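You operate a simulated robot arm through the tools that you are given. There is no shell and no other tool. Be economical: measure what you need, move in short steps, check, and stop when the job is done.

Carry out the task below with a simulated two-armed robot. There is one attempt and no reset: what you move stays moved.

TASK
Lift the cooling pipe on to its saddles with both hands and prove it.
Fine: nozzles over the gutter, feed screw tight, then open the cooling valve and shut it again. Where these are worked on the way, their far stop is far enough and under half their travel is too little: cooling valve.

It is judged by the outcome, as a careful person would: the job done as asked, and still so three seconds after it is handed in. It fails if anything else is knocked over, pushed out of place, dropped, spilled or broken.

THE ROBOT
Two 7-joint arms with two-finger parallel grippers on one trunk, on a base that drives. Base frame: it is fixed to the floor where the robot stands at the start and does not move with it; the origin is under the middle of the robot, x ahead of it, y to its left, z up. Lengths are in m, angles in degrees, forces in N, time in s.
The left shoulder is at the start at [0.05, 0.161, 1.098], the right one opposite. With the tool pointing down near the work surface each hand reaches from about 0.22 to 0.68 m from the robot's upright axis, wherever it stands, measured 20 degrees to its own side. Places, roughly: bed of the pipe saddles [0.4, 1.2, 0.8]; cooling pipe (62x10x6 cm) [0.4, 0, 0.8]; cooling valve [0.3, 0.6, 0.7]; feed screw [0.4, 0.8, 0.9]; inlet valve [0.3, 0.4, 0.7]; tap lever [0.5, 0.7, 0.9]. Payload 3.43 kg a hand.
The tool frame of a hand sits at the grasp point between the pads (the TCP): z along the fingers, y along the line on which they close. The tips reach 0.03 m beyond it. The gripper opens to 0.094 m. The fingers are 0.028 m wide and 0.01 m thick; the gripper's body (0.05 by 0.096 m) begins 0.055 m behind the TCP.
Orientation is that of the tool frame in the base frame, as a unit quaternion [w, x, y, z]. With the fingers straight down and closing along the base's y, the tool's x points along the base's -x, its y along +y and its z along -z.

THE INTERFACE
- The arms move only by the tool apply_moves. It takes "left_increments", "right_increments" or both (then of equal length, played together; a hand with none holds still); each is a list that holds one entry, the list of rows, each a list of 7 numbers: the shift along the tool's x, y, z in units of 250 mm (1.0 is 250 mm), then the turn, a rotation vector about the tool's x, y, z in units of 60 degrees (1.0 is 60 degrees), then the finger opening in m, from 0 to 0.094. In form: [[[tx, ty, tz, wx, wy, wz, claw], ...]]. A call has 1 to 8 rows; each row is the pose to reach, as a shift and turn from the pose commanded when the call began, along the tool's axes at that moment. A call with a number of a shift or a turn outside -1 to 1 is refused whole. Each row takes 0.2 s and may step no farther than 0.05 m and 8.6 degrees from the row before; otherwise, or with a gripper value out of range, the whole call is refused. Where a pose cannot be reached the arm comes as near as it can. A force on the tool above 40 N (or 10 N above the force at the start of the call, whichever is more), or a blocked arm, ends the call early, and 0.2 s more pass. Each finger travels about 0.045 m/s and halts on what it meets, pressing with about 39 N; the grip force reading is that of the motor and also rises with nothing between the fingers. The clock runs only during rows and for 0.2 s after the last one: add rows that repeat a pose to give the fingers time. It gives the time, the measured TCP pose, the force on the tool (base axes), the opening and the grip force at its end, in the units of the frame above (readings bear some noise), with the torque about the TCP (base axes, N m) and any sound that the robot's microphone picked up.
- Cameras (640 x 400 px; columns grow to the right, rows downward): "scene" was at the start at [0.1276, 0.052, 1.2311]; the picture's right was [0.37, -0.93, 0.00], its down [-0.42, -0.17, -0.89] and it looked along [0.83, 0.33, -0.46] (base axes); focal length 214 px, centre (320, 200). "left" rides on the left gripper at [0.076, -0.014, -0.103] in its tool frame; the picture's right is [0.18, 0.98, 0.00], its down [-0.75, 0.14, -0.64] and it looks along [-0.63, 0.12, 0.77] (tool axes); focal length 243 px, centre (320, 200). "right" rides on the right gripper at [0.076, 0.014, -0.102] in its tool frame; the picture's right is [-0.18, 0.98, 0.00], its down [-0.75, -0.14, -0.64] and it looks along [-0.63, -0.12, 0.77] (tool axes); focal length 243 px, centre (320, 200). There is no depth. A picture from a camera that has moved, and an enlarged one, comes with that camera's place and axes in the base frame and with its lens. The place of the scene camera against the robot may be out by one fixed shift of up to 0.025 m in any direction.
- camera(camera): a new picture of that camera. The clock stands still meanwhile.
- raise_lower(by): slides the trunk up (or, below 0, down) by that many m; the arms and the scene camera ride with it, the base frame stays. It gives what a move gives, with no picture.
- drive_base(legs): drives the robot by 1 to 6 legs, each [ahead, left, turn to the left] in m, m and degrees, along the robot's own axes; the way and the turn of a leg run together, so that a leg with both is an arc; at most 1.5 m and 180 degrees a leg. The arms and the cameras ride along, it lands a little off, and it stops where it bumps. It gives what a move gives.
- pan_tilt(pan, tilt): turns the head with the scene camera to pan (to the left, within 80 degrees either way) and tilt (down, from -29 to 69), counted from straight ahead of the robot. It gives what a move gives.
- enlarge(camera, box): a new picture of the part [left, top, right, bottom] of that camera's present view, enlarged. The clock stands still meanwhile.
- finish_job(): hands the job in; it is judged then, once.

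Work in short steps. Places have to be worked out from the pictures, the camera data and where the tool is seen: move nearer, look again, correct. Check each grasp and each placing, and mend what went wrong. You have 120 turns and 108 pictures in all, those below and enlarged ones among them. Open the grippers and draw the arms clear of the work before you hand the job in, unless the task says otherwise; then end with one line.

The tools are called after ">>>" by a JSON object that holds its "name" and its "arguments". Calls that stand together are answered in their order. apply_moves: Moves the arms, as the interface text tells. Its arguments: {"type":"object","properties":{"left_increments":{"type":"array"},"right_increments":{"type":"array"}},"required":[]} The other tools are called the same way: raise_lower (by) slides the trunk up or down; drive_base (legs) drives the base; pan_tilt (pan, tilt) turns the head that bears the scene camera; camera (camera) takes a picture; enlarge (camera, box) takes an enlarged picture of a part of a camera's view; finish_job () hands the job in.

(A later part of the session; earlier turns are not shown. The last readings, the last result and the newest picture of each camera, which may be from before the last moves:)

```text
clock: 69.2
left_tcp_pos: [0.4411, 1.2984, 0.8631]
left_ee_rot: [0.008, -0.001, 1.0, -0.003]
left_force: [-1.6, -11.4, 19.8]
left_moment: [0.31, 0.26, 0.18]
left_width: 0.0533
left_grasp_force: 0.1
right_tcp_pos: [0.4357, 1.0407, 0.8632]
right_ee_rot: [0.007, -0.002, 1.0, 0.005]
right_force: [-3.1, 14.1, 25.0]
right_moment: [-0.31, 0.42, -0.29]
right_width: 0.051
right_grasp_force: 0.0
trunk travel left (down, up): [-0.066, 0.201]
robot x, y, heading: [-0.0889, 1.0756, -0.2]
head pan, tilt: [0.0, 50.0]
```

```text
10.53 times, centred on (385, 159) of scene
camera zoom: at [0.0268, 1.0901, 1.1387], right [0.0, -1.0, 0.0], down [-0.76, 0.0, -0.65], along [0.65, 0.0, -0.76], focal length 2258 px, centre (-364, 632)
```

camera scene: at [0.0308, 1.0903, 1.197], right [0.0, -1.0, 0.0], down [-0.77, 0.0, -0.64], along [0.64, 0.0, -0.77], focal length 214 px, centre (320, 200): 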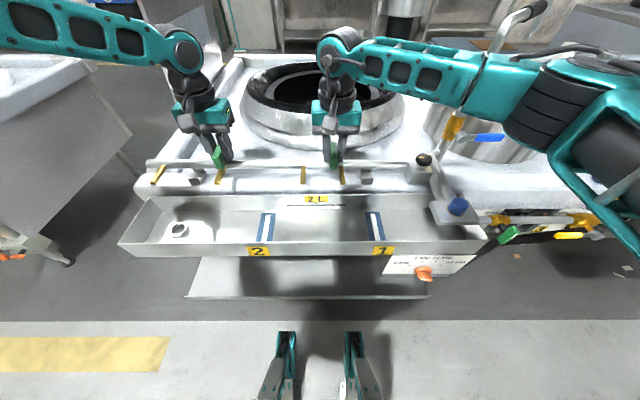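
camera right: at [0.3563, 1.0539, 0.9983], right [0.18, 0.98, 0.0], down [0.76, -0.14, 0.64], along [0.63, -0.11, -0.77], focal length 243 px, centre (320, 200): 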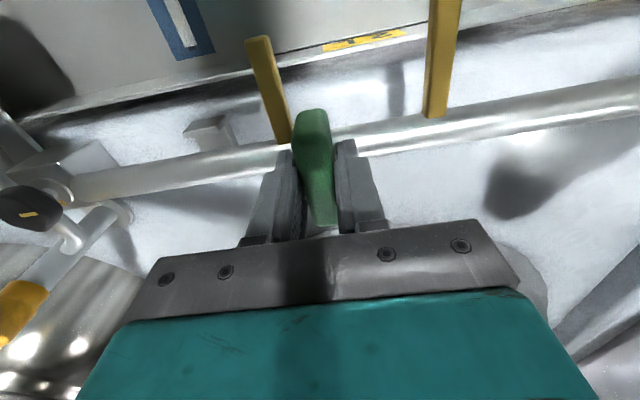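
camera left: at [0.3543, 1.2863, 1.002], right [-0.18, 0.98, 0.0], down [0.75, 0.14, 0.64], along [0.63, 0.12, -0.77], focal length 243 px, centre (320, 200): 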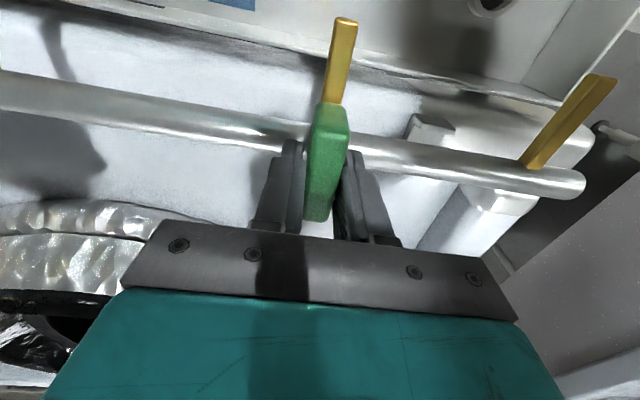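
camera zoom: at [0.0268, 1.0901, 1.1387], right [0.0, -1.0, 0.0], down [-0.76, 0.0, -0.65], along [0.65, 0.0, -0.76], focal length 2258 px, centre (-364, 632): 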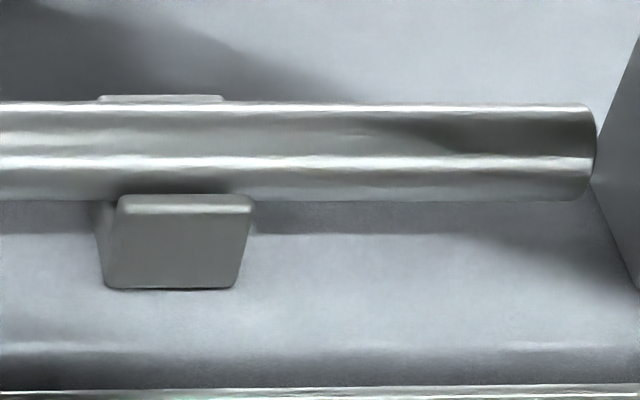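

The fingertips rest on the pipe top (z 0.833), and the pipe didn't drop, so it is seated. Now I'll lift the hands straight up, with the fingers wide.

>>> {"name": "apply_moves", "arguments": {"left_increments": [[[0, 0, -0.02, 0, 0, 0, 0.06], [0, 0, -0.04, 0, 0, 0, 0.08], [0, 0, -0.08, 0, 0, 0, 0.08], [0, 0, -0.2, 0, 0, 0, 0.08], [0, 0, -0.36, 0, 0, 0, 0.08], [0, 0, -0.5, 0, 0, 0, 0.08]]], "right_increments": [[[0, 0, -0.02, 0, 0, 0, 0.06], [0, 0, -0.04, 0, 0, 0, 0.08], [0, 0, -0.08, 0, 0, 0, 0.08], [0, 0, -0.2, 0, 0, 0, 0.08], [0, 0, -0.36, 0, 0, 0, 0.08], [0, 0, -0.5, 0, 0, 0, 0.08]]]}}

>>> {"name": "camera", "arguments": {"camera": "scene"}}

>>> {"name": "camera", "arguments": {"camera": "right"}}

>>> {"name": "camera", "arguments": {"camera": "left"}}

```text
clock: 70.6
left_tcp_pos: [0.4393, 1.3018, 0.9862]
left_ee_rot: [0.007, 0.0, 1.0, -0.001]
left_force: [-0.2, 0.2, -0.4]
left_moment: [-0.02, 0.03, 0.02]
left_width: 0.0801
left_grasp_force: 0.0
right_tcp_pos: [0.4356, 1.04, 0.9867]
right_ee_rot: [0.005, -0.001, 1.0, 0.004]
right_force: [0.9, 0.4, 0.5]
right_moment: [-0.03, 0.01, 0.03]
right_width: 0.0802
right_grasp_force: 0.0
trunk travel left (down, up): [-0.066, 0.201]
robot x, y, heading: [-0.0905, 1.0718, -0.1]
head pan, tilt: [0.0, 50.0]
```

```text
38 pictures are left
camera scene: at [0.0302, 1.0903, 1.1381], right [0.0, -1.0, 0.0], down [-0.77, 0.0, -0.64], along [0.64, 0.0, -0.77], focal length 214 px, centre (320, 200)
```

scene: 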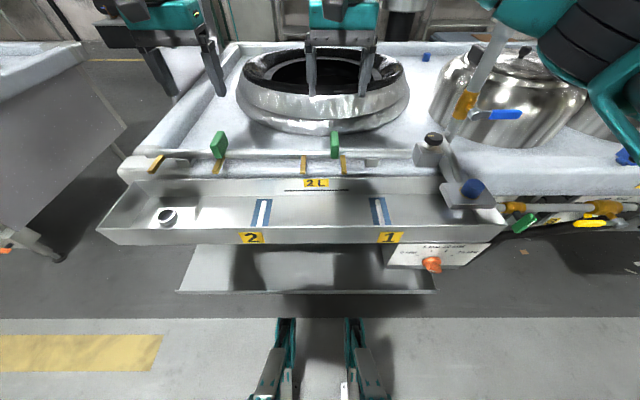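

```text
37 pictures are left
camera right: at [0.3594, 1.0534, 1.0882], right [0.18, 0.98, 0.01], down [0.75, -0.14, 0.65], along [0.64, -0.11, -0.76], focal length 243 px, centre (320, 200)
```

right: 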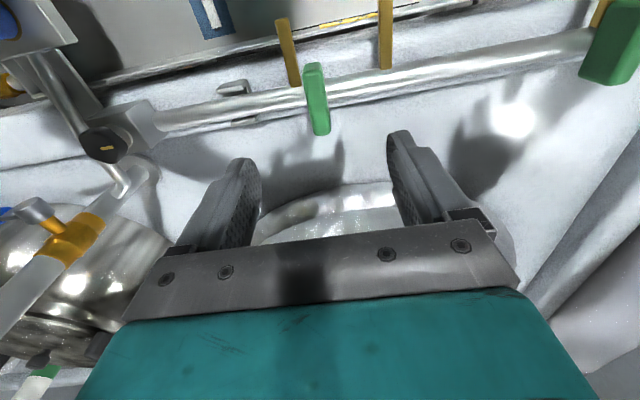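

```text
36 pictures are left
camera left: at [0.3618, 1.2874, 1.087], right [-0.19, 0.98, -0.01], down [0.75, 0.14, 0.65], along [0.64, 0.12, -0.76], focal length 243 px, centre (320, 200)
```

left: 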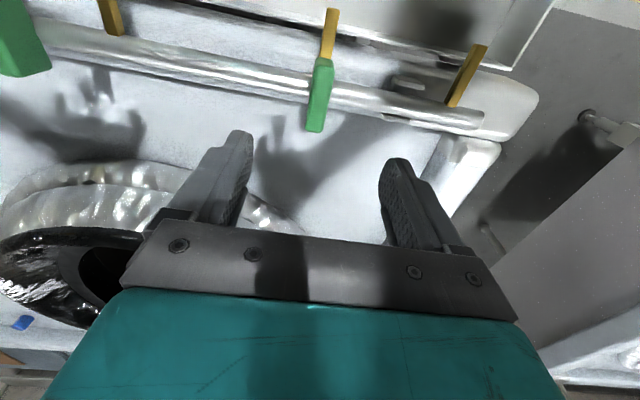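

The pipe rests in both saddles with tabs upright. Next is the feed screw knob at about (0.435, 0.82, 0.87). I'll back off 2 cm and drive right so the right hand is above it.

>>> {"name": "drive_base", "arguments": {"legs": [[-0.02, 0, 0], [0, -0.22, 0]]}}

>>> {"name": "camera", "arguments": {"camera": "right"}}

>>> {"name": "camera", "arguments": {"camera": "scene"}}

```text
clock: 73.6
left_tcp_pos: [0.4211, 1.0784, 0.9853]
left_ee_rot: [0.006, 0.0, 1.0, -0.002]
left_force: [0.5, -0.5, 0.6]
left_moment: [0.02, -0.03, -0.01]
left_width: 0.0798
left_grasp_force: 0.1
right_tcp_pos: [0.4159, 0.8165, 0.9864]
right_ee_rot: [0.005, 0.0, 1.0, 0.004]
right_force: [1.2, -0.3, -0.3]
right_moment: [0.0, 0.02, -0.01]
right_width: 0.0798
right_grasp_force: 0.2
trunk travel left (down, up): [-0.066, 0.201]
robot x, y, heading: [-0.1084, 0.8497, -0.1]
head pan, tilt: [0.0, 50.0]
```

```text
35 pictures are left
camera right: at [0.3394, 0.8299, 1.0877], right [0.18, 0.98, 0.01], down [0.75, -0.15, 0.65], along [0.64, -0.11, -0.76], focal length 243 px, centre (320, 200)
```

right: 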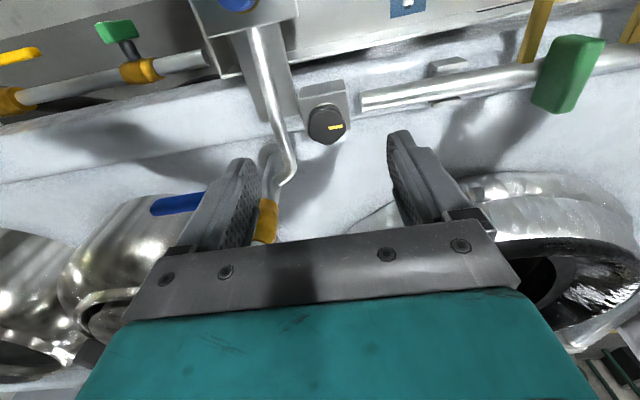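

```text
34 pictures are left
camera scene: at [0.0101, 0.8672, 1.1381], right [0.0, -1.0, 0.0], down [-0.77, 0.0, -0.64], along [0.64, 0.0, -0.77], focal length 214 px, centre (320, 200)
```

scene: 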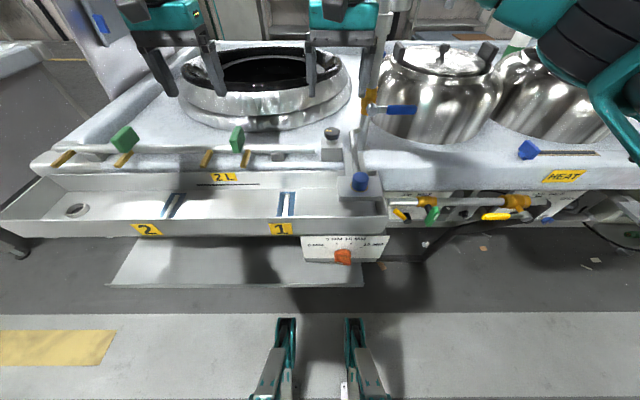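

Knob top is at about (0.435, 0.821, 0.863), ~34 mm across. I'll bring the right hand over it with 52 mm opening, to z≈0.885, and check.

>>> {"name": "apply_moves", "arguments": {"right_increments": [[[-0.03, 0.01, 0.05, 0, 0, 0, 0.054], [-0.076, 0.018, 0.15, 0, 0, 0, 0.054], [-0.076, 0.018, 0.28, 0, 0, 0, 0.054], [-0.076, 0.018, 0.404, 0, 0, 0, 0.054]]]}}

>>> {"name": "camera", "arguments": {"camera": "right"}}

>>> {"name": "enlarge", "arguments": {"camera": "scene", "box": [290, 90, 410, 190]}}

```text
clock: 74.6
left_tcp_pos: [0.4205, 1.0779, 0.9856]
left_ee_rot: [0.006, 0.0, 1.0, -0.001]
left_force: [-0.1, 0.1, -0.2]
left_moment: [0.01, -0.03, 0.01]
left_width: 0.0801
left_grasp_force: 0.1
right_tcp_pos: [0.4357, 0.8216, 0.8853]
right_ee_rot: [0.006, 0.0, 1.0, 0.004]
right_force: [-0.6, -0.3, 0.7]
right_moment: [0.01, 0.0, -0.02]
right_width: 0.054
right_grasp_force: 0.1
trunk travel left (down, up): [-0.066, 0.201]
robot x, y, heading: [-0.1108, 0.8503, -0.2]
head pan, tilt: [0.0, 50.0]
```

```text
33 pictures are left
camera right: at [0.3595, 0.8342, 0.987], right [0.18, 0.98, 0.01], down [0.75, -0.14, 0.65], along [0.64, -0.11, -0.76], focal length 243 px, centre (320, 200)
```

right: 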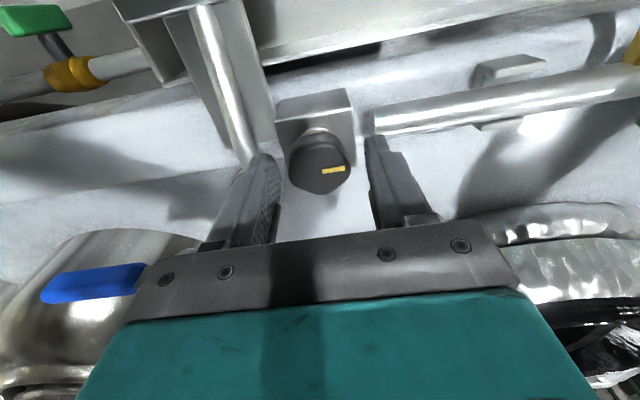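

```text
4.00 times, centred on (350, 140) of scene
camera zoom: at [0.0102, 0.8672, 1.1381], right [0.0, -1.0, 0.0], down [-0.77, 0.0, -0.64], along [0.64, 0.0, -0.77], focal length 858 px, centre (200, 440)
```

zoom: 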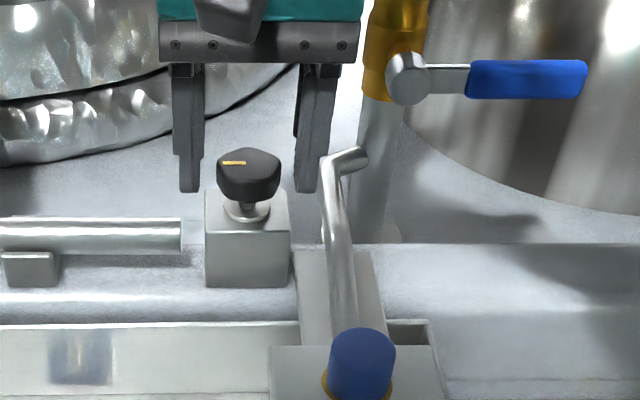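

Knob is centred between the fingers. I'll pre-rotate 40° counter-clockwise, drop 8 mm, then grip and turn clockwise.

>>> {"name": "apply_moves", "arguments": {"right_increments": [[[0, 0, 0, 0, 0, -0.133, 0.054], [0, 0.004, 0, 0, 0, -0.267, 0.054], [0, 0.004, 0, 0, 0, -0.4, 0.054], [0, 0.004, 0, 0, 0, -0.533, 0.054], [0, 0.004, 0, 0, 0, -0.667, 0.054], [0, 0.004, 0.032, 0, 0, -0.667, 0.054], [0, 0.004, 0.032, 0, 0, -0.667, 0.054]]]}}

>>> {"name": "apply_moves", "arguments": {"right_increments": [[[0, 0, 0, 0, 0, 0, 0.03], [0, 0, 0, 0, 0, 0, 0.0], [0, 0, 0, 0, 0, 0, 0.0], [0, 0, 0, 0, 0, 0, 0.0]]]}}

>>> {"name": "camera", "arguments": {"camera": "right"}}

```text
clock: 76.2
left_tcp_pos: [0.4197, 1.0777, 0.9864]
left_ee_rot: [0.006, 0.0, 1.0, -0.002]
left_force: [1.2, 0.2, -0.7]
left_moment: [0.04, 0.01, -0.01]
left_width: 0.0802
left_grasp_force: 0.1
right_tcp_pos: [0.4353, 0.8224, 0.8773]
right_ee_rot: [0.006, -0.343, 0.939, 0.001]
right_force: [-0.1, -0.1, 0.3]
right_moment: [-0.01, -0.01, 0.05]
right_width: 0.0541
right_grasp_force: 0.1
trunk travel left (down, up): [-0.066, 0.201]
robot x, y, heading: [-0.1122, 0.8446, -0.3]
head pan, tilt: [0.0, 50.0]
```

```text
clock: 77.2
left_tcp_pos: [0.4203, 1.0772, 0.9843]
left_ee_rot: [0.006, 0.0, 1.0, -0.001]
left_force: [0.0, -0.1, 0.3]
left_moment: [0.04, 0.0, -0.02]
left_width: 0.0799
left_grasp_force: 0.1
right_tcp_pos: [0.4368, 0.8224, 0.8777]
right_ee_rot: [0.007, -0.342, 0.94, 0.002]
right_force: [4.0, -4.6, 0.7]
right_moment: [0.09, -0.1, -0.01]
right_width: 0.036
right_grasp_force: 45.1
trunk travel left (down, up): [-0.066, 0.201]
robot x, y, heading: [-0.1079, 0.844, 0.1]
head pan, tilt: [0.0, 50.0]
```

```text
31 pictures are left
camera right: at [0.369, 0.7831, 0.9786], right [-0.49, 0.87, 0.0], down [0.66, 0.37, 0.65], along [0.57, 0.32, -0.76], focal length 243 px, centre (320, 200)
```

right: 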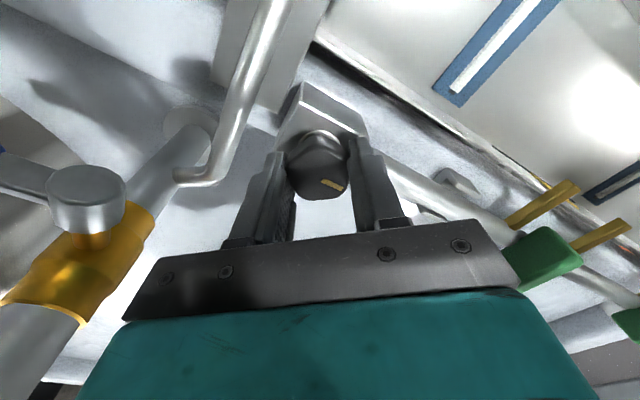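

Knob gripped at 36 mm. Turning clockwise (tighten) 64°.

>>> {"name": "apply_moves", "arguments": {"right_increments": [[[0, 0, 0, 0, 0, 0.133, 0], [0, 0, 0, 0, 0, 0.267, 0], [0, 0, 0, 0, 0, 0.4, 0], [0, 0, 0, 0, 0, 0.533, 0], [0, 0, 0, 0, 0, 0.667, 0], [0, 0, 0, 0, 0, 0.8, 0], [0, 0, 0, 0, 0, 0.933, 0], [0, 0, 0, 0, 0, 1.0, 0]]]}}

>>> {"name": "camera", "arguments": {"camera": "right"}}

```text
clock: 79.0
left_tcp_pos: [0.4211, 1.0761, 0.9846]
left_ee_rot: [0.006, 0.001, 1.0, -0.001]
left_force: [0.0, -0.6, -0.1]
left_moment: [-0.03, 0.03, -0.02]
left_width: 0.0798
left_grasp_force: 0.0
right_tcp_pos: [0.4369, 0.8194, 0.8775]
right_ee_rot: [0.006, 0.175, 0.985, 0.003]
right_force: [4.7, -22.2, 4.8]
right_moment: [-1.23, -0.62, 0.05]
right_width: 0.0358
right_grasp_force: 44.9
trunk travel left (down, up): [-0.066, 0.201]
robot x, y, heading: [-0.1093, 0.849, -0.1]
head pan, tilt: [0.0, 50.0]
```

```text
30 pictures are left
camera right: at [0.37, 0.8588, 0.979], right [0.51, 0.86, 0.01], down [0.65, -0.4, 0.65], along [0.56, -0.33, -0.76], focal length 243 px, centre (320, 200)
```

right: 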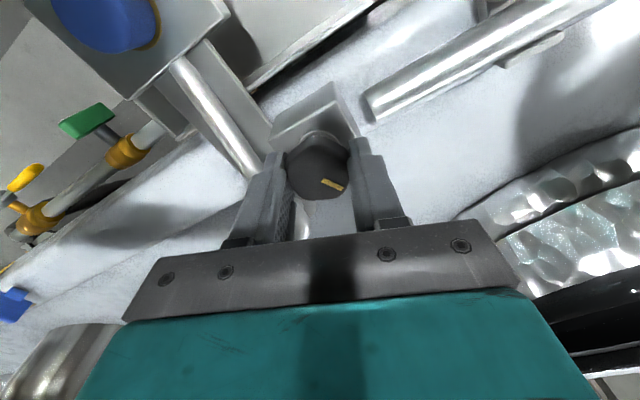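

Knob turned 60° with the gripper, with no torque yet. I'll relieve the sideways force slightly and continue clockwise.

>>> {"name": "apply_moves", "arguments": {"right_increments": [[[-0.003, -0.01, 0, 0, 0, 0.133, 0], [-0.003, -0.01, 0, 0, 0, 0.267, 0], [-0.003, -0.01, 0, 0, 0, 0.4, 0], [-0.003, -0.01, 0, 0, 0, 0.533, 0], [-0.003, -0.01, 0, 0, 0, 0.667, 0], [-0.003, -0.01, 0, 0, 0, 0.8, 0], [-0.003, -0.01, 0, 0, 0, 0.933, 0], [-0.003, -0.01, 0, 0, 0, 1.0, 0]]]}}

```text
clock: 80.8
left_tcp_pos: [0.4204, 1.0779, 0.9856]
left_ee_rot: [0.007, -0.001, 1.0, -0.002]
left_force: [-0.5, 0.5, -0.2]
left_moment: [-0.01, 0.01, 0.05]
left_width: 0.0803
left_grasp_force: 0.1
right_tcp_pos: [0.4343, 0.824, 0.8781]
right_ee_rot: [0.0, 0.64, 0.768, 0.008]
right_force: [-6.5, 2.2, -1.0]
right_moment: [-0.1, 0.53, 1.03]
right_width: 0.0347
right_grasp_force: 45.6
trunk travel left (down, up): [-0.066, 0.201]
robot x, y, heading: [-0.1064, 0.8495, 0.0]
head pan, tilt: [0.0, 50.0]
```

Torque about z rose to 1.0 N m, maybe the tight stop. I'll look.

>>> {"name": "camera", "arguments": {"camera": "right"}}

```text
29 pictures are left
camera right: at [0.4344, 0.8998, 0.9806], right [1.0, 0.0, 0.01], down [-0.01, -0.77, 0.63], along [0.0, -0.63, -0.77], focal length 243 px, centre (320, 200)
```

right: 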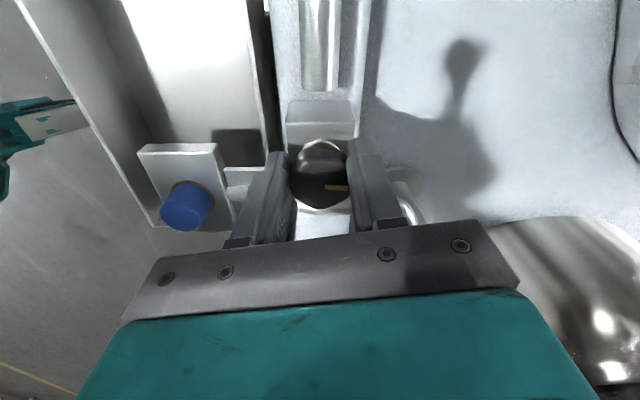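

The knob lagged the gripper by ~20° while torque rose, suggesting the stop. I'll regrasp 60° back and turn again to confirm it's tight.

>>> {"name": "apply_moves", "arguments": {"right_increments": [[[0, 0, 0, 0, 0, 0, 0.054], [0, 0, 0, 0, 0, -0.133, 0.054], [0, 0, 0, 0, 0, -0.267, 0.054], [0, 0, 0, 0, 0, -0.4, 0.054], [0, 0, 0, 0, 0, -0.533, 0.054], [0, 0, 0, 0, 0, -0.667, 0.054], [0, 0, 0, 0, 0, -0.8, 0.054], [0, 0, 0, 0, 0, -0.933, 0.054]]]}}

>>> {"name": "apply_moves", "arguments": {"right_increments": [[[0, 0, 0, 0, 0, 0, 0.0], [0, 0, 0, 0, 0, 0, 0.0], [0, 0, 0, 0, 0, 0, 0.0], [0, 0, 0, 0, 0, 0, 0.0]]]}}

>>> {"name": "camera", "arguments": {"camera": "right"}}

>>> {"name": "apply_moves", "arguments": {"right_increments": [[[0, 0, 0, 0, 0, 0.133, 0], [0, 0, 0, 0, 0, 0.267, 0], [0, 0, 0, 0, 0, 0.4, 0], [0, 0, 0, 0, 0, 0.533, 0]]]}}

>>> {"name": "camera", "arguments": {"camera": "right"}}

```text
clock: 82.6
left_tcp_pos: [0.4211, 1.0782, 0.9856]
left_ee_rot: [0.006, 0.0, 1.0, -0.002]
left_force: [0.5, -0.5, -0.3]
left_moment: [0.04, 0.04, -0.04]
left_width: 0.0799
left_grasp_force: 0.0
right_tcp_pos: [0.4354, 0.8212, 0.8769]
right_ee_rot: [0.004, 0.205, 0.979, 0.006]
right_force: [-0.2, 0.3, -0.3]
right_moment: [0.03, -0.03, -0.05]
right_width: 0.0542
right_grasp_force: 0.1
trunk travel left (down, up): [-0.066, 0.201]
robot x, y, heading: [-0.1076, 0.8504, -0.1]
head pan, tilt: [0.0, 50.0]
```

```text
clock: 83.6
left_tcp_pos: [0.4212, 1.0774, 0.9854]
left_ee_rot: [0.005, 0.0, 1.0, -0.002]
left_force: [0.3, -1.0, -0.3]
left_moment: [-0.01, 0.03, -0.02]
left_width: 0.0797
left_grasp_force: 0.1
right_tcp_pos: [0.4365, 0.8207, 0.8767]
right_ee_rot: [0.004, 0.207, 0.978, 0.004]
right_force: [-2.9, -4.0, 0.9]
right_moment: [-0.51, 0.39, 0.16]
right_width: 0.0356
right_grasp_force: 44.7
trunk travel left (down, up): [-0.066, 0.201]
robot x, y, heading: [-0.109, 0.8498, -0.3]
head pan, tilt: [0.0, 50.0]
```

```text
28 pictures are left
camera right: at [0.3715, 0.8632, 0.9793], right [0.57, 0.82, 0.01], down [0.63, -0.44, 0.65], along [0.54, -0.36, -0.76], focal length 243 px, centre (320, 200)
```

right: 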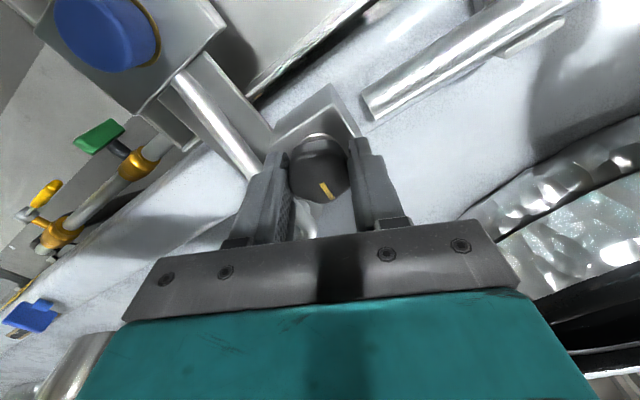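

```text
clock: 84.6
left_tcp_pos: [0.4203, 1.0774, 0.9858]
left_ee_rot: [0.007, -0.001, 1.0, -0.002]
left_force: [-0.1, 0.4, 0.0]
left_moment: [0.01, 0.0, -0.02]
left_width: 0.0802
left_grasp_force: 0.0
right_tcp_pos: [0.4345, 0.8201, 0.8773]
right_ee_rot: [0.002, 0.469, 0.883, 0.006]
right_force: [-3.8, -5.6, 0.3]
right_moment: [-0.66, 0.38, 0.77]
right_width: 0.0359
right_grasp_force: 45.1
trunk travel left (down, up): [-0.066, 0.201]
robot x, y, heading: [-0.107, 0.8472, -0.2]
head pan, tilt: [0.0, 50.0]
```

```text
27 pictures are left
camera right: at [0.4039, 0.8904, 0.9797], right [0.92, 0.4, 0.01], down [0.3, -0.71, 0.64], along [0.26, -0.58, -0.77], focal length 243 px, centre (320, 200)
```

right: 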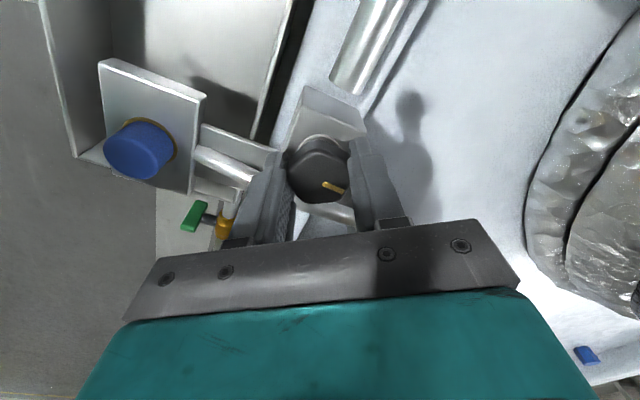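

The gripper turned 32° but the knob stayed put (slipping at ~0.8 N m): the feed screw is at its stop, tight. I'll release, raise and rotate back.

>>> {"name": "apply_moves", "arguments": {"right_increments": [[[0, 0, 0, 0, 0, 0, 0.054], [0, 0, 0, 0, 0, 0, 0.054], [0, 0, 0, 0, 0, 0, 0.054], [0, 0, -0.12, 0, 0, 0, 0.06], [0, 0, -0.28, 0, 0, -0.14, 0.06], [0, 0, -0.44, 0, 0, -0.28, 0.06], [0, 0, -0.5, 0, 0, -0.42, 0.06], [0, 0, -0.5, 0, 0, -0.56, 0.06]]]}}

>>> {"name": "apply_moves", "arguments": {"right_increments": [[[0, 0, 0, 0, 0, -0.14, 0.06], [0, 0, 0, 0, 0, -0.28, 0.06], [0, 0, 0, 0, 0, -0.373, 0.06]]]}}

>>> {"name": "camera", "arguments": {"camera": "scene"}}

```text
clock: 86.4
left_tcp_pos: [0.4199, 1.0778, 0.9854]
left_ee_rot: [0.006, 0.0, 1.0, -0.002]
left_force: [-0.7, -0.3, -0.4]
left_moment: [-0.01, -0.06, -0.02]
left_width: 0.0801
left_grasp_force: 0.0
right_tcp_pos: [0.4353, 0.8183, 1.0022]
right_ee_rot: [0.004, 0.192, 0.981, 0.006]
right_force: [0.6, -0.2, 0.5]
right_moment: [-0.04, 0.02, 0.0]
right_width: 0.0603
right_grasp_force: 0.0
trunk travel left (down, up): [-0.066, 0.201]
robot x, y, heading: [-0.1113, 0.8458, -0.2]
head pan, tilt: [0.0, 50.0]
```

```text
clock: 87.2
left_tcp_pos: [0.4211, 1.0786, 0.9846]
left_ee_rot: [0.006, 0.0, 1.0, -0.002]
left_force: [-0.2, 0.6, 0.1]
left_moment: [-0.02, 0.01, -0.02]
left_width: 0.0799
left_grasp_force: 0.0
right_tcp_pos: [0.4342, 0.8197, 1.0019]
right_ee_rot: [0.005, -0.003, 1.0, 0.003]
right_force: [-1.5, 0.8, 0.2]
right_moment: [-0.01, 0.01, -0.06]
right_width: 0.0601
right_grasp_force: 0.1
trunk travel left (down, up): [-0.066, 0.201]
robot x, y, heading: [-0.1098, 0.8496, -0.2]
head pan, tilt: [0.0, 50.0]
```

```text
26 pictures are left
camera scene: at [0.0101, 0.8673, 1.1381], right [0.0, -1.0, 0.0], down [-0.77, 0.0, -0.64], along [0.64, 0.0, -0.77], focal length 214 px, centre (320, 200)
```

scene: 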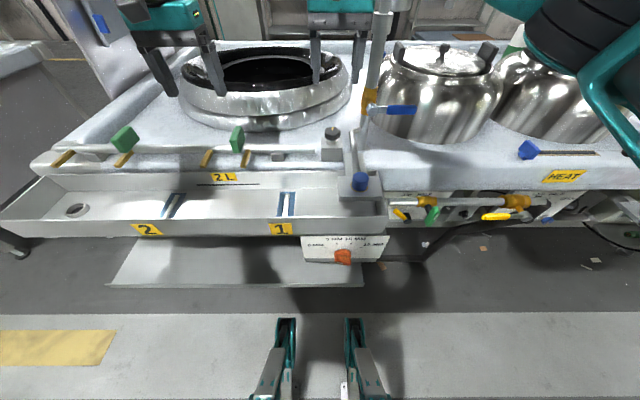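

Now the cooling valve near (0.3, 0.6, 0.7). Zooming in on that area.

>>> {"name": "enlarge", "arguments": {"camera": "scene", "box": [380, 170, 560, 270]}}

```text
3.56 times, centred on (470, 220) of scene
camera zoom: at [0.0101, 0.8673, 1.1381], right [0.0, -1.0, 0.0], down [-0.77, 0.0, -0.64], along [0.64, 0.0, -0.77], focal length 763 px, centre (-213, 129)
```

zoom: 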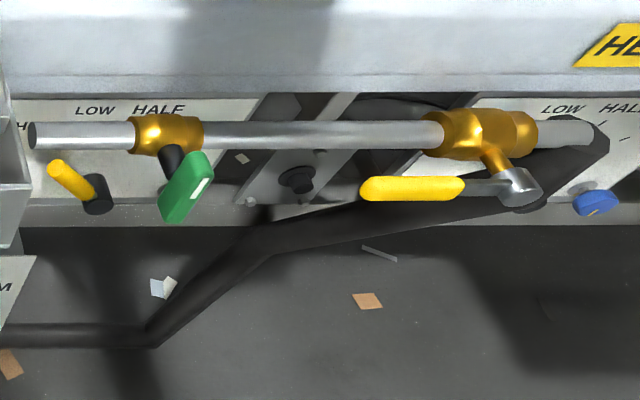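

Green lever on the brass body at y≈0.58 is the cooling valve (the yellow one at y≈0.4 is the inlet). I'll drive back and right to bring the right hand near it.

>>> {"name": "drive_base", "arguments": {"legs": [[-0.18, 0, 0], [0, -0.26, 0]]}}

>>> {"name": "camera", "arguments": {"camera": "right"}}

>>> {"name": "camera", "arguments": {"camera": "scene"}}

```text
clock: 91.2
left_tcp_pos: [0.2393, 0.8195, 0.9862]
left_ee_rot: [0.006, -0.002, 1.0, -0.002]
left_force: [1.0, -0.5, 0.8]
left_moment: [0.0, -0.02, 0.0]
left_width: 0.0802
left_grasp_force: 0.0
right_tcp_pos: [0.2553, 0.5611, 1.0014]
right_ee_rot: [0.005, -0.001, 1.0, 0.005]
right_force: [-0.1, 0.1, 0.1]
right_moment: [0.01, 0.0, 0.02]
right_width: 0.0598
right_grasp_force: 0.1
trunk travel left (down, up): [-0.066, 0.201]
robot x, y, heading: [-0.2881, 0.5891, 0.3]
head pan, tilt: [0.0, 50.0]
```

```text
24 pictures are left
camera right: at [0.1782, 0.5746, 1.1039], right [0.18, 0.98, 0.01], down [0.75, -0.14, 0.65], along [0.64, -0.11, -0.76], focal length 243 px, centre (320, 200)
```

right: 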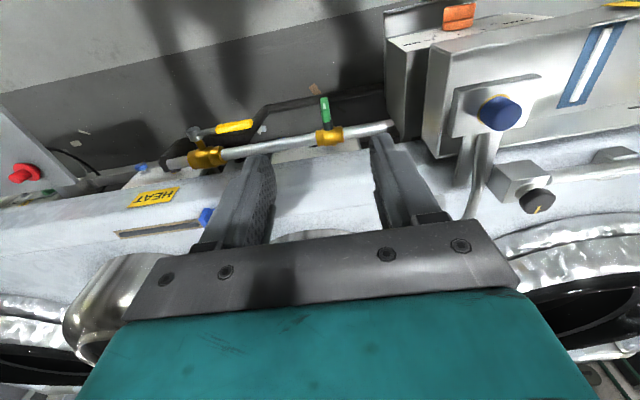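

```text
23 pictures are left
camera scene: at [-0.1698, 0.6085, 1.1381], right [0.0, -1.0, 0.0], down [-0.77, 0.0, -0.64], along [0.64, 0.0, -0.77], focal length 214 px, centre (320, 200)
```

scene: 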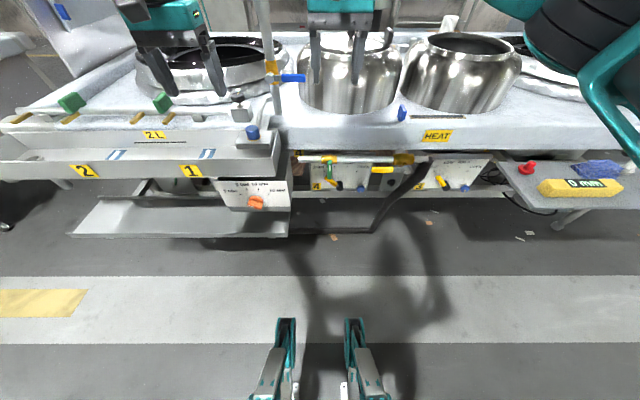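

Zooming in for handle geometry.

>>> {"name": "enlarge", "arguments": {"camera": "scene", "box": [290, 145, 420, 205]}}

>>> {"name": "enlarge", "arguments": {"camera": "right", "box": [270, 80, 390, 160]}}

```text
4.92 times, centred on (355, 175) of scene
camera zoom: at [-0.1698, 0.6085, 1.1381], right [0.0, -1.0, 0.0], down [-0.77, 0.0, -0.64], along [0.64, 0.0, -0.77], focal length 1056 px, centre (148, 323)
```

zoom: 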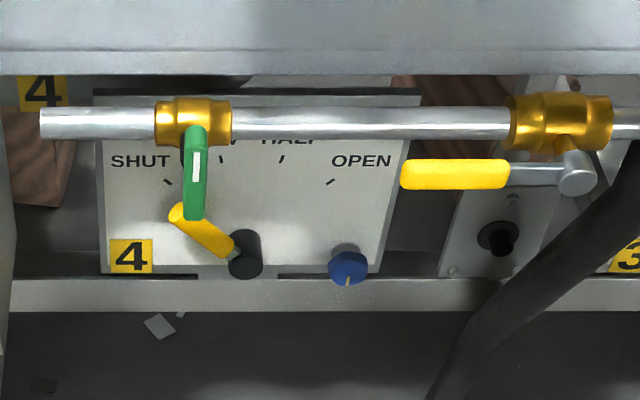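

```text
5.00 times, centred on (330, 120) of right
camera zoom: at [0.1782, 0.5746, 1.1039], right [0.18, 0.98, 0.01], down [0.75, -0.14, 0.65], along [0.64, -0.11, -0.76], focal length 1213 px, centre (270, 600)
```

zoom: 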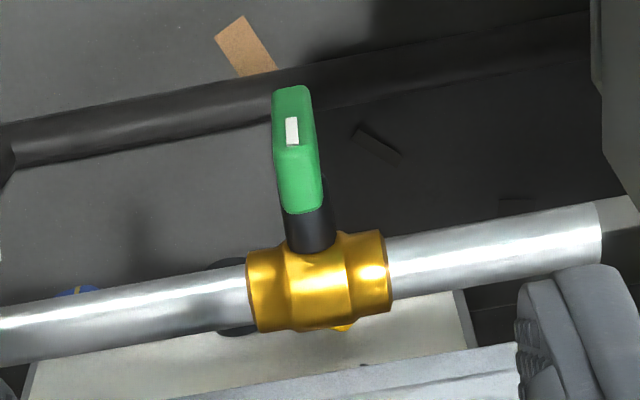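

The handle is a T-bar: centre about (0.329, 0.560, 0.686), vertical (shut), turning about the x axis. I'll point the right hand forward (pitch up 90°), staying clear of the bench.

>>> {"name": "apply_moves", "arguments": {"right_increments": [[[0.03, 0, 0, 0, -0.135, 0, 0.06], [0.06, 0, 0, 0, -0.27, 0, 0.06], [0.09, 0, 0, 0, -0.405, 0, 0.06], [0.12, 0, 0, 0, -0.54, 0, 0.06], [0.14, 0, 0, 0, -0.675, 0, 0.06], [0.16, 0, 0, 0, -0.81, 0, 0.06], [0.18, 0, 0, 0, -0.9, 0, 0.06], [0.2, 0, 0, 0, -1.0, 0, 0.06]]]}}

```text
clock: 93.0
left_tcp_pos: [0.2392, 0.8195, 0.9862]
left_ee_rot: [0.006, -0.001, 1.0, -0.002]
left_force: [0.1, 0.3, -0.4]
left_moment: [0.01, 0.04, 0.01]
left_width: 0.0796
left_grasp_force: 0.0
right_tcp_pos: [0.2056, 0.5616, 1.0026]
right_ee_rot: [0.505, 0.001, 0.863, 0.004]
right_force: [0.3, 0.2, 0.0]
right_moment: [0.02, -0.01, 0.03]
right_width: 0.0601
right_grasp_force: 0.1
trunk travel left (down, up): [-0.066, 0.201]
robot x, y, heading: [-0.2885, 0.5915, 0.0]
head pan, tilt: [0.0, 50.0]
```

Works; finish the last 30°.

>>> {"name": "apply_moves", "arguments": {"right_increments": [[[0, 0, 0, 0, -0.135, 0, 0.06], [0, 0, 0, 0, -0.27, 0, 0.06], [0, 0, 0, 0, -0.4, 0, 0.06], [0, 0, 0, 0, -0.49, 0, 0.06]]]}}

```text
clock: 94.0
left_tcp_pos: [0.2405, 0.8207, 0.9857]
left_ee_rot: [0.005, -0.001, 1.0, -0.002]
left_force: [-0.6, 0.1, 0.0]
left_moment: [0.01, 0.02, 0.01]
left_width: 0.0799
left_grasp_force: 0.1
right_tcp_pos: [0.205, 0.5614, 1.0029]
right_ee_rot: [0.708, 0.001, 0.706, 0.005]
right_force: [-0.4, 0.0, 0.0]
right_moment: [-0.04, -0.02, 0.01]
right_width: 0.0599
right_grasp_force: 0.0
trunk travel left (down, up): [-0.066, 0.201]
robot x, y, heading: [-0.2884, 0.5917, -0.3]
head pan, tilt: [0.0, 50.0]
```

Tool now points forward. Lower by 0.25 m at x≈0.205.

>>> {"name": "apply_moves", "arguments": {"right_increments": [[[0.17, 0, 0, 0, 0, 0, 0.06], [0.34, 0, 0, 0, 0, 0, 0.06], [0.51, 0, 0, 0, 0, 0, 0.06], [0.68, 0, 0, 0, 0, 0, 0.06], [0.85, 0, 0, 0, 0, 0, 0.06], [1.0, 0, 0, 0, 0, 0, 0.06]]]}}

>>> {"name": "camera", "arguments": {"camera": "right"}}

>>> {"name": "camera", "arguments": {"camera": "scene"}}

```text
clock: 95.4
left_tcp_pos: [0.2403, 0.8206, 0.9845]
left_ee_rot: [0.005, -0.001, 1.0, -0.001]
left_force: [0.5, -0.3, -0.1]
left_moment: [0.01, 0.04, -0.02]
left_width: 0.0804
left_grasp_force: 0.1
right_tcp_pos: [0.1928, 0.5988, 0.7955]
right_ee_rot: [0.704, 0.005, 0.71, 0.001]
right_force: [-0.8, 0.3, 0.4]
right_moment: [-0.01, 0.0, 0.02]
right_width: 0.0601
right_grasp_force: 0.0
right hand out of reach, approached as far as the arm can: row 4, 5, 6
trunk travel left (down, up): [-0.066, 0.201]
robot x, y, heading: [-0.2892, 0.5883, -0.3]
head pan, tilt: [0.0, 50.0]
```

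```text
20 pictures are left
camera right: at [0.0889, 0.6151, 0.7192], right [0.01, 0.98, 0.19], down [-0.64, -0.14, 0.76], along [0.77, -0.13, 0.62], focal length 243 px, centre (320, 200)
```

right: 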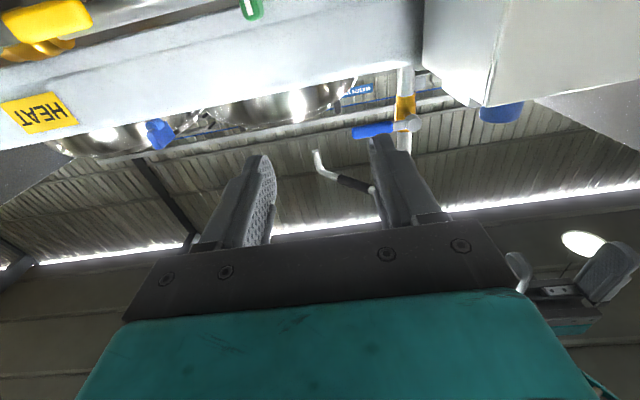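

```text
19 pictures are left
camera scene: at [-0.1697, 0.6086, 1.1381], right [0.0, -1.0, 0.0], down [-0.77, 0.0, -0.64], along [0.64, 0.0, -0.77], focal length 214 px, centre (320, 200)
```

scene: 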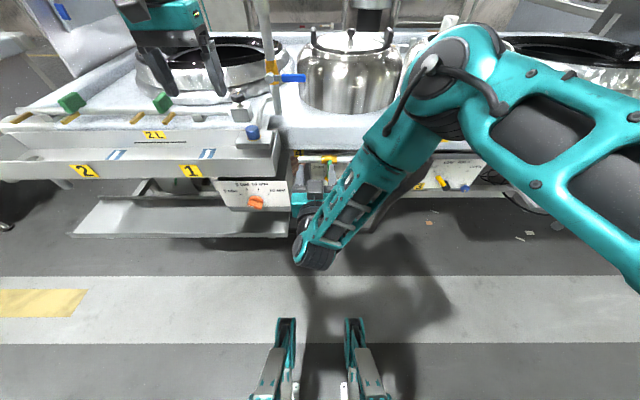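

The wrist is limited this close to the body. I'll drive back 0.12 m and lower the trunk so the arm can reach more stretched.

>>> {"name": "drive_base", "arguments": {"legs": [[-0.12, 0, 0]]}}

>>> {"name": "raise_lower", "arguments": {"by": -0.06}}

>>> {"name": "apply_moves", "arguments": {"right_increments": [[[0, 0, 0.12, 0, 0, 0, 0.06], [0, 0, 0.24, 0, 0, 0, 0.06], [0, 0, 0.36, 0, 0, 0, 0.06], [0, 0, 0.4, 0, 0, 0, 0.06]]]}}

```text
clock: 96.6
left_tcp_pos: [0.12, 0.8187, 0.9852]
left_ee_rot: [0.007, -0.001, 1.0, -0.001]
left_force: [-0.6, 0.4, -0.1]
left_moment: [0.01, 0.02, 0.0]
left_width: 0.0799
left_grasp_force: 0.0
right_tcp_pos: [0.0708, 0.5979, 0.7955]
right_ee_rot: [0.704, 0.006, 0.71, 0.001]
right_force: [-0.4, 0.1, -0.4]
right_moment: [0.0, 0.03, 0.0]
right_width: 0.06
right_grasp_force: 0.1
trunk travel left (down, up): [-0.066, 0.201]
robot x, y, heading: [-0.4107, 0.5913, 0.1]
head pan, tilt: [0.0, 50.0]
```

```text
clock: 97.6
left_tcp_pos: [0.12, 0.82, 0.9253]
left_ee_rot: [0.006, 0.0, 1.0, -0.002]
left_force: [0.1, -1.1, -1.0]
left_moment: [-0.02, 0.05, -0.02]
left_width: 0.08
left_grasp_force: 0.1
right_tcp_pos: [0.0714, 0.599, 0.7357]
right_ee_rot: [0.704, 0.006, 0.71, 0.0]
right_force: [0.5, 0.8, 0.8]
right_moment: [0.01, -0.02, -0.01]
right_width: 0.0601
right_grasp_force: 0.1
trunk travel left (down, up): [-0.006, 0.261]
robot x, y, heading: [-0.4087, 0.5905, -0.1]
head pan, tilt: [0.0, 50.0]
```

```text
clock: 98.6
left_tcp_pos: [0.1203, 0.8206, 0.9255]
left_ee_rot: [0.006, -0.001, 1.0, -0.003]
left_force: [0.0, -0.5, 0.6]
left_moment: [-0.01, -0.01, -0.07]
left_width: 0.0801
left_grasp_force: 0.0
right_tcp_pos: [0.1661, 0.6141, 0.7502]
right_ee_rot: [0.701, 0.009, 0.713, -0.004]
right_force: [0.5, 0.2, 0.0]
right_moment: [0.02, 0.04, 0.05]
right_width: 0.0601
right_grasp_force: 0.0
right hand out of reach, approached as far as the arm can: row 1, 2, 3, 4
trunk travel left (down, up): [-0.006, 0.261]
robot x, y, heading: [-0.4098, 0.591, 0.0]
head pan, tilt: [0.0, 50.0]
```

The right arm is limited near the centreline; it needs the target further to its own side. I'll shift the hand right 0.18 m, then drive the base left by the same.

>>> {"name": "apply_moves", "arguments": {"right_increments": [[[0, -0.15, 0, 0, 0, 0, 0.06], [0, -0.3, 0, 0, 0, 0, 0.06], [0, -0.45, 0, 0, 0, 0, 0.06], [0, -0.6, 0, 0, 0, 0, 0.06], [0, -0.76, 0, 0, 0, 0, 0.06], [0, -0.92, 0, 0, 0, 0, 0.06]]]}}

>>> {"name": "drive_base", "arguments": {"legs": [[0, 0.18, 0]]}}

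```text
clock: 100.0
left_tcp_pos: [0.1205, 0.819, 0.9243]
left_ee_rot: [0.005, -0.001, 1.0, -0.002]
left_force: [0.4, -0.1, 0.2]
left_moment: [0.03, -0.01, -0.01]
left_width: 0.08
left_grasp_force: 0.1
right_tcp_pos: [0.1422, 0.5519, 0.8145]
right_ee_rot: [0.702, 0.009, 0.712, -0.003]
right_force: [0.1, 0.3, -0.8]
right_moment: [0.02, 0.01, 0.02]
right_width: 0.0599
right_grasp_force: 0.1
right hand out of reach, approached as far as the arm can: row 1, 2, 3, 4, 5, 6
trunk travel left (down, up): [-0.006, 0.261]
robot x, y, heading: [-0.4094, 0.5841, -0.3]
head pan, tilt: [0.0, 50.0]
```

```text
clock: 102.2
left_tcp_pos: [0.1189, 1.0026, 0.9256]
left_ee_rot: [0.006, -0.001, 1.0, -0.002]
left_force: [0.8, -0.1, -0.2]
left_moment: [-0.03, 0.02, 0.01]
left_width: 0.08
left_grasp_force: 0.0
right_tcp_pos: [0.1423, 0.7346, 0.8149]
right_ee_rot: [0.702, 0.01, 0.712, -0.004]
right_force: [0.2, 0.0, -0.2]
right_moment: [-0.02, -0.01, 0.03]
right_width: 0.06
right_grasp_force: 0.1
trunk travel left (down, up): [-0.006, 0.261]
robot x, y, heading: [-0.4096, 0.7779, 0.1]
head pan, tilt: [0.0, 50.0]
```

The limit is wrist pitch. I'll relax to 35° below horizontal and see what's reachable.

>>> {"name": "apply_moves", "arguments": {"right_increments": [[[0, -0.1, 0, 0, 0.12, 0, 0.06], [0, -0.2, 0, 0, 0.24, 0, 0.06], [0, -0.3, 0, 0, 0.36, 0, 0.06], [0, -0.4, 0, 0, 0.48, 0, 0.06], [0, -0.5, 0, 0, 0.583, 0, 0.06], [0, -0.6, 0, 0, 0.583, 0, 0.06], [0, -0.7, 0, 0, 0.583, 0, 0.06]]]}}

```text
clock: 103.8
left_tcp_pos: [0.12, 1.0029, 0.9252]
left_ee_rot: [0.006, -0.001, 1.0, -0.002]
left_force: [-0.2, 0.4, 0.2]
left_moment: [-0.01, 0.02, 0.01]
left_width: 0.0801
left_grasp_force: 0.1
right_tcp_pos: [0.1407, 0.5594, 0.8121]
right_ee_rot: [0.455, 0.009, 0.891, -0.001]
right_force: [0.0, 0.7, -0.9]
right_moment: [-0.03, 0.0, -0.01]
right_width: 0.0602
right_grasp_force: 0.1
trunk travel left (down, up): [-0.006, 0.261]
robot x, y, heading: [-0.4104, 0.7717, 0.1]
head pan, tilt: [0.0, 50.0]
```

Good. Now advance to a pre-grasp 7 cm short of the handle.

>>> {"name": "apply_moves", "arguments": {"right_increments": [[[-0.01, 0, 0.15, 0, 0, 0, 0.05], [-0.02, 0, 0.3, 0, 0, 0, 0.05], [-0.03, 0, 0.45, 0, 0, 0, 0.05], [-0.032, 0, 0.589, 0, 0, 0, 0.05]]]}}

>>> {"name": "camera", "arguments": {"camera": "right"}}

```text
clock: 104.8
left_tcp_pos: [0.1191, 1.0016, 0.9257]
left_ee_rot: [0.006, -0.002, 1.0, -0.002]
left_force: [0.5, 1.7, 0.6]
left_moment: [0.0, 0.02, -0.02]
left_width: 0.08
left_grasp_force: 0.2
right_tcp_pos: [0.2624, 0.5591, 0.7344]
right_ee_rot: [0.455, 0.009, 0.89, 0.0]
right_force: [-0.5, 0.4, -0.9]
right_moment: [0.03, 0.0, -0.02]
right_width: 0.0502
right_grasp_force: 0.0
trunk travel left (down, up): [-0.006, 0.261]
robot x, y, heading: [-0.4085, 0.7731, 0.3]
head pan, tilt: [0.0, 50.0]
```

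```text
18 pictures are left
camera right: at [0.1362, 0.575, 0.7317], right [0.12, 0.98, 0.16], down [-0.08, -0.15, 0.99], along [0.99, -0.13, 0.06], focal length 243 px, centre (320, 200)
```

right: 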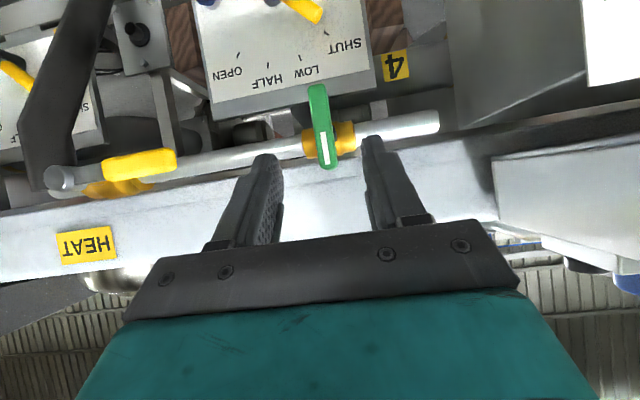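

Handle axis is at (y 0.5615, z 0.690). Advance 7.3 cm along the fingers and close on the handle.

>>> {"name": "apply_moves", "arguments": {"right_increments": [[[0, 0.01, 0.1, 0, 0, 0, 0.05], [0, 0.01, 0.2, 0, 0, 0, 0.05], [0, 0.01, 0.292, 0, 0, 0, 0.05], [0, 0.01, 0.292, 0, 0, 0, 0.02], [0, 0.01, 0.292, 0, 0, 0, 0.0], [0, 0.01, 0.292, 0, 0, 0, 0.0], [0, 0.01, 0.292, 0, 0, 0, 0.0]]]}}

>>> {"name": "camera", "arguments": {"camera": "right"}}

```text
clock: 106.4
left_tcp_pos: [0.1201, 1.0023, 0.9257]
left_ee_rot: [0.006, -0.001, 1.0, -0.002]
left_force: [-0.1, 0.1, -0.2]
left_moment: [-0.02, 0.01, 0.01]
left_width: 0.0801
left_grasp_force: 0.1
right_tcp_pos: [0.3229, 0.5612, 0.6917]
right_ee_rot: [0.456, 0.008, 0.89, -0.001]
right_force: [1.8, 0.7, -1.1]
right_moment: [-0.48, 0.15, 0.8]
right_width: 0.019
right_grasp_force: 44.9
trunk travel left (down, up): [-0.006, 0.261]
robot x, y, heading: [-0.4084, 0.7766, 0.2]
head pan, tilt: [0.0, 50.0]
```

```text
17 pictures are left
camera right: at [0.1957, 0.5765, 0.6886], right [0.12, 0.98, 0.15], down [-0.08, -0.15, 0.99], along [0.99, -0.13, 0.06], focal length 243 px, centre (320, 200)
```

right: 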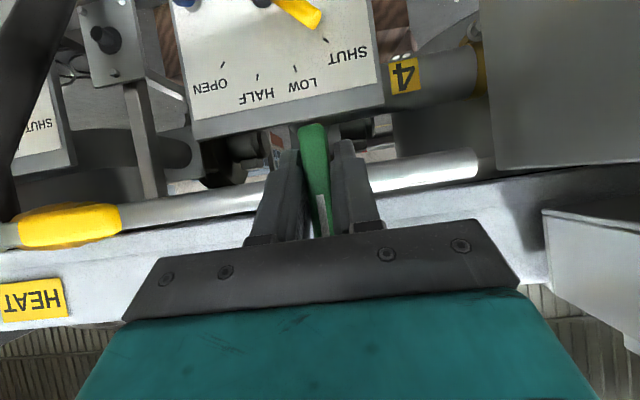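

Gripped (19 mm). Trial turn of 24° about +x (handle top toward the right).

>>> {"name": "apply_moves", "arguments": {"right_increments": [[[0, 0, 0, -0.078, 0, 0.108, 0], [0, 0, 0, -0.156, 0, 0.216, 0], [0, 0, 0, -0.234, 0, 0.324, 0]]]}}

```text
clock: 107.2
left_tcp_pos: [0.1201, 1.0026, 0.9244]
left_ee_rot: [0.005, -0.002, 1.0, -0.003]
left_force: [0.5, -0.1, -0.3]
left_moment: [0.0, -0.02, -0.04]
left_width: 0.0798
left_grasp_force: 0.0
right_tcp_pos: [0.3215, 0.5605, 0.6888]
right_ee_rot: [0.444, 0.104, 0.871, 0.184]
right_force: [-2.7, 2.9, -5.8]
right_moment: [-2.52, 0.73, -0.49]
right_width: 0.0344
right_grasp_force: 45.3
trunk travel left (down, up): [-0.006, 0.261]
robot x, y, heading: [-0.4146, 0.7732, 0.4]
head pan, tilt: [0.0, 50.0]
```

The handle resisted (fingers forced open), so +x is the shut direction. I'll rotate back and try the opposite way.

>>> {"name": "apply_moves", "arguments": {"right_increments": [[[0, 0, 0, 0.078, 0, -0.108, 0], [0, 0, 0, 0.156, 0, -0.216, 0], [0, 0.004, 0, 0.234, 0, -0.324, 0], [0, 0.004, 0, 0.234, 0, -0.324, 0], [0, 0.004, 0, 0.312, 0, -0.432, 0], [0, 0.004, 0, 0.39, 0, -0.54, 0]]]}}

>>> {"name": "camera", "arguments": {"camera": "right"}}

```text
clock: 108.6
left_tcp_pos: [0.1192, 1.002, 0.9252]
left_ee_rot: [0.006, -0.001, 1.0, -0.001]
left_force: [0.7, -0.1, 0.1]
left_moment: [0.01, 0.0, 0.01]
left_width: 0.0802
left_grasp_force: 0.2
right_tcp_pos: [0.3223, 0.5596, 0.6893]
right_ee_rot: [0.448, -0.054, 0.884, -0.124]
right_force: [-18.7, -2.8, -12.2]
right_moment: [0.02, -0.4, 0.65]
right_width: 0.0185
right_grasp_force: 44.5
trunk travel left (down, up): [-0.006, 0.261]
robot x, y, heading: [-0.41, 0.7745, 0.1]
head pan, tilt: [0.0, 50.0]
```

```text
16 pictures are left
camera right: at [0.1945, 0.5757, 0.6837], right [0.12, 0.98, -0.12], down [-0.07, 0.13, 0.99], along [0.99, -0.11, 0.09], focal length 243 px, centre (320, 200)
```

right: 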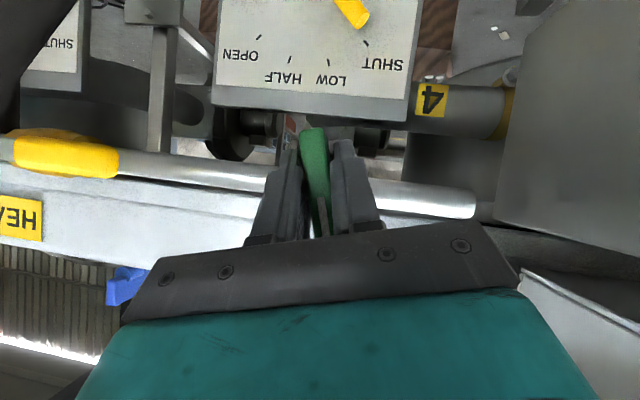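

The handle follows in this direction freely. Continue 40° more.

>>> {"name": "apply_moves", "arguments": {"right_increments": [[[0, 0, -0.006, 0.078, 0, -0.108, 0], [0, 0, -0.006, 0.156, 0, -0.216, 0], [0, 0, -0.006, 0.234, 0, -0.324, 0], [0, 0, -0.006, 0.312, 0, -0.432, 0], [0, 0, -0.006, 0.39, 0, -0.54, 0]]]}}

>>> {"name": "camera", "arguments": {"camera": "right"}}

>>> {"name": "camera", "arguments": {"camera": "scene"}}

```text
clock: 109.8
left_tcp_pos: [0.1208, 1.0023, 0.9247]
left_ee_rot: [0.004, -0.001, 1.0, -0.002]
left_force: [0.1, -0.6, -0.5]
left_moment: [-0.04, 0.04, -0.02]
left_width: 0.0799
left_grasp_force: 0.1
right_tcp_pos: [0.3219, 0.5602, 0.6898]
right_ee_rot: [0.398, -0.205, 0.79, -0.418]
right_force: [-5.3, -8.2, -14.6]
right_moment: [0.04, -0.15, 0.41]
right_width: 0.0183
right_grasp_force: 44.6
trunk travel left (down, up): [-0.006, 0.261]
robot x, y, heading: [-0.4089, 0.772, 0.3]
head pan, tilt: [0.0, 50.0]
```

```text
15 pictures are left
camera right: at [0.1944, 0.5691, 0.6771], right [0.12, 0.68, -0.73], down [-0.06, 0.73, 0.68], along [0.99, -0.03, 0.13], focal length 243 px, centre (320, 200)
```

right: 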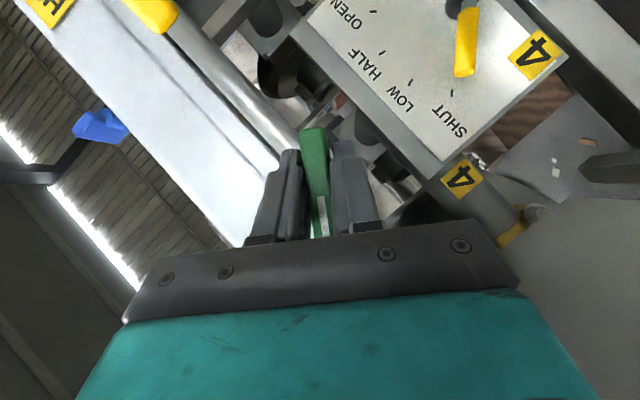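

```text
14 pictures are left
camera scene: at [-0.289, 0.7896, 1.0779], right [0.0, -1.0, 0.0], down [-0.77, 0.0, -0.64], along [0.64, 0.0, -0.77], focal length 214 px, centre (320, 200)
```

scene: 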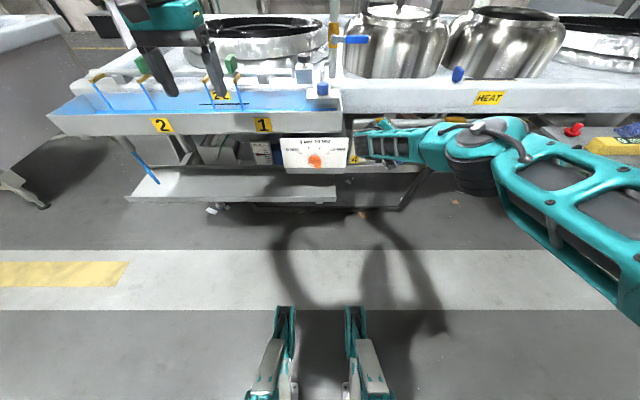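

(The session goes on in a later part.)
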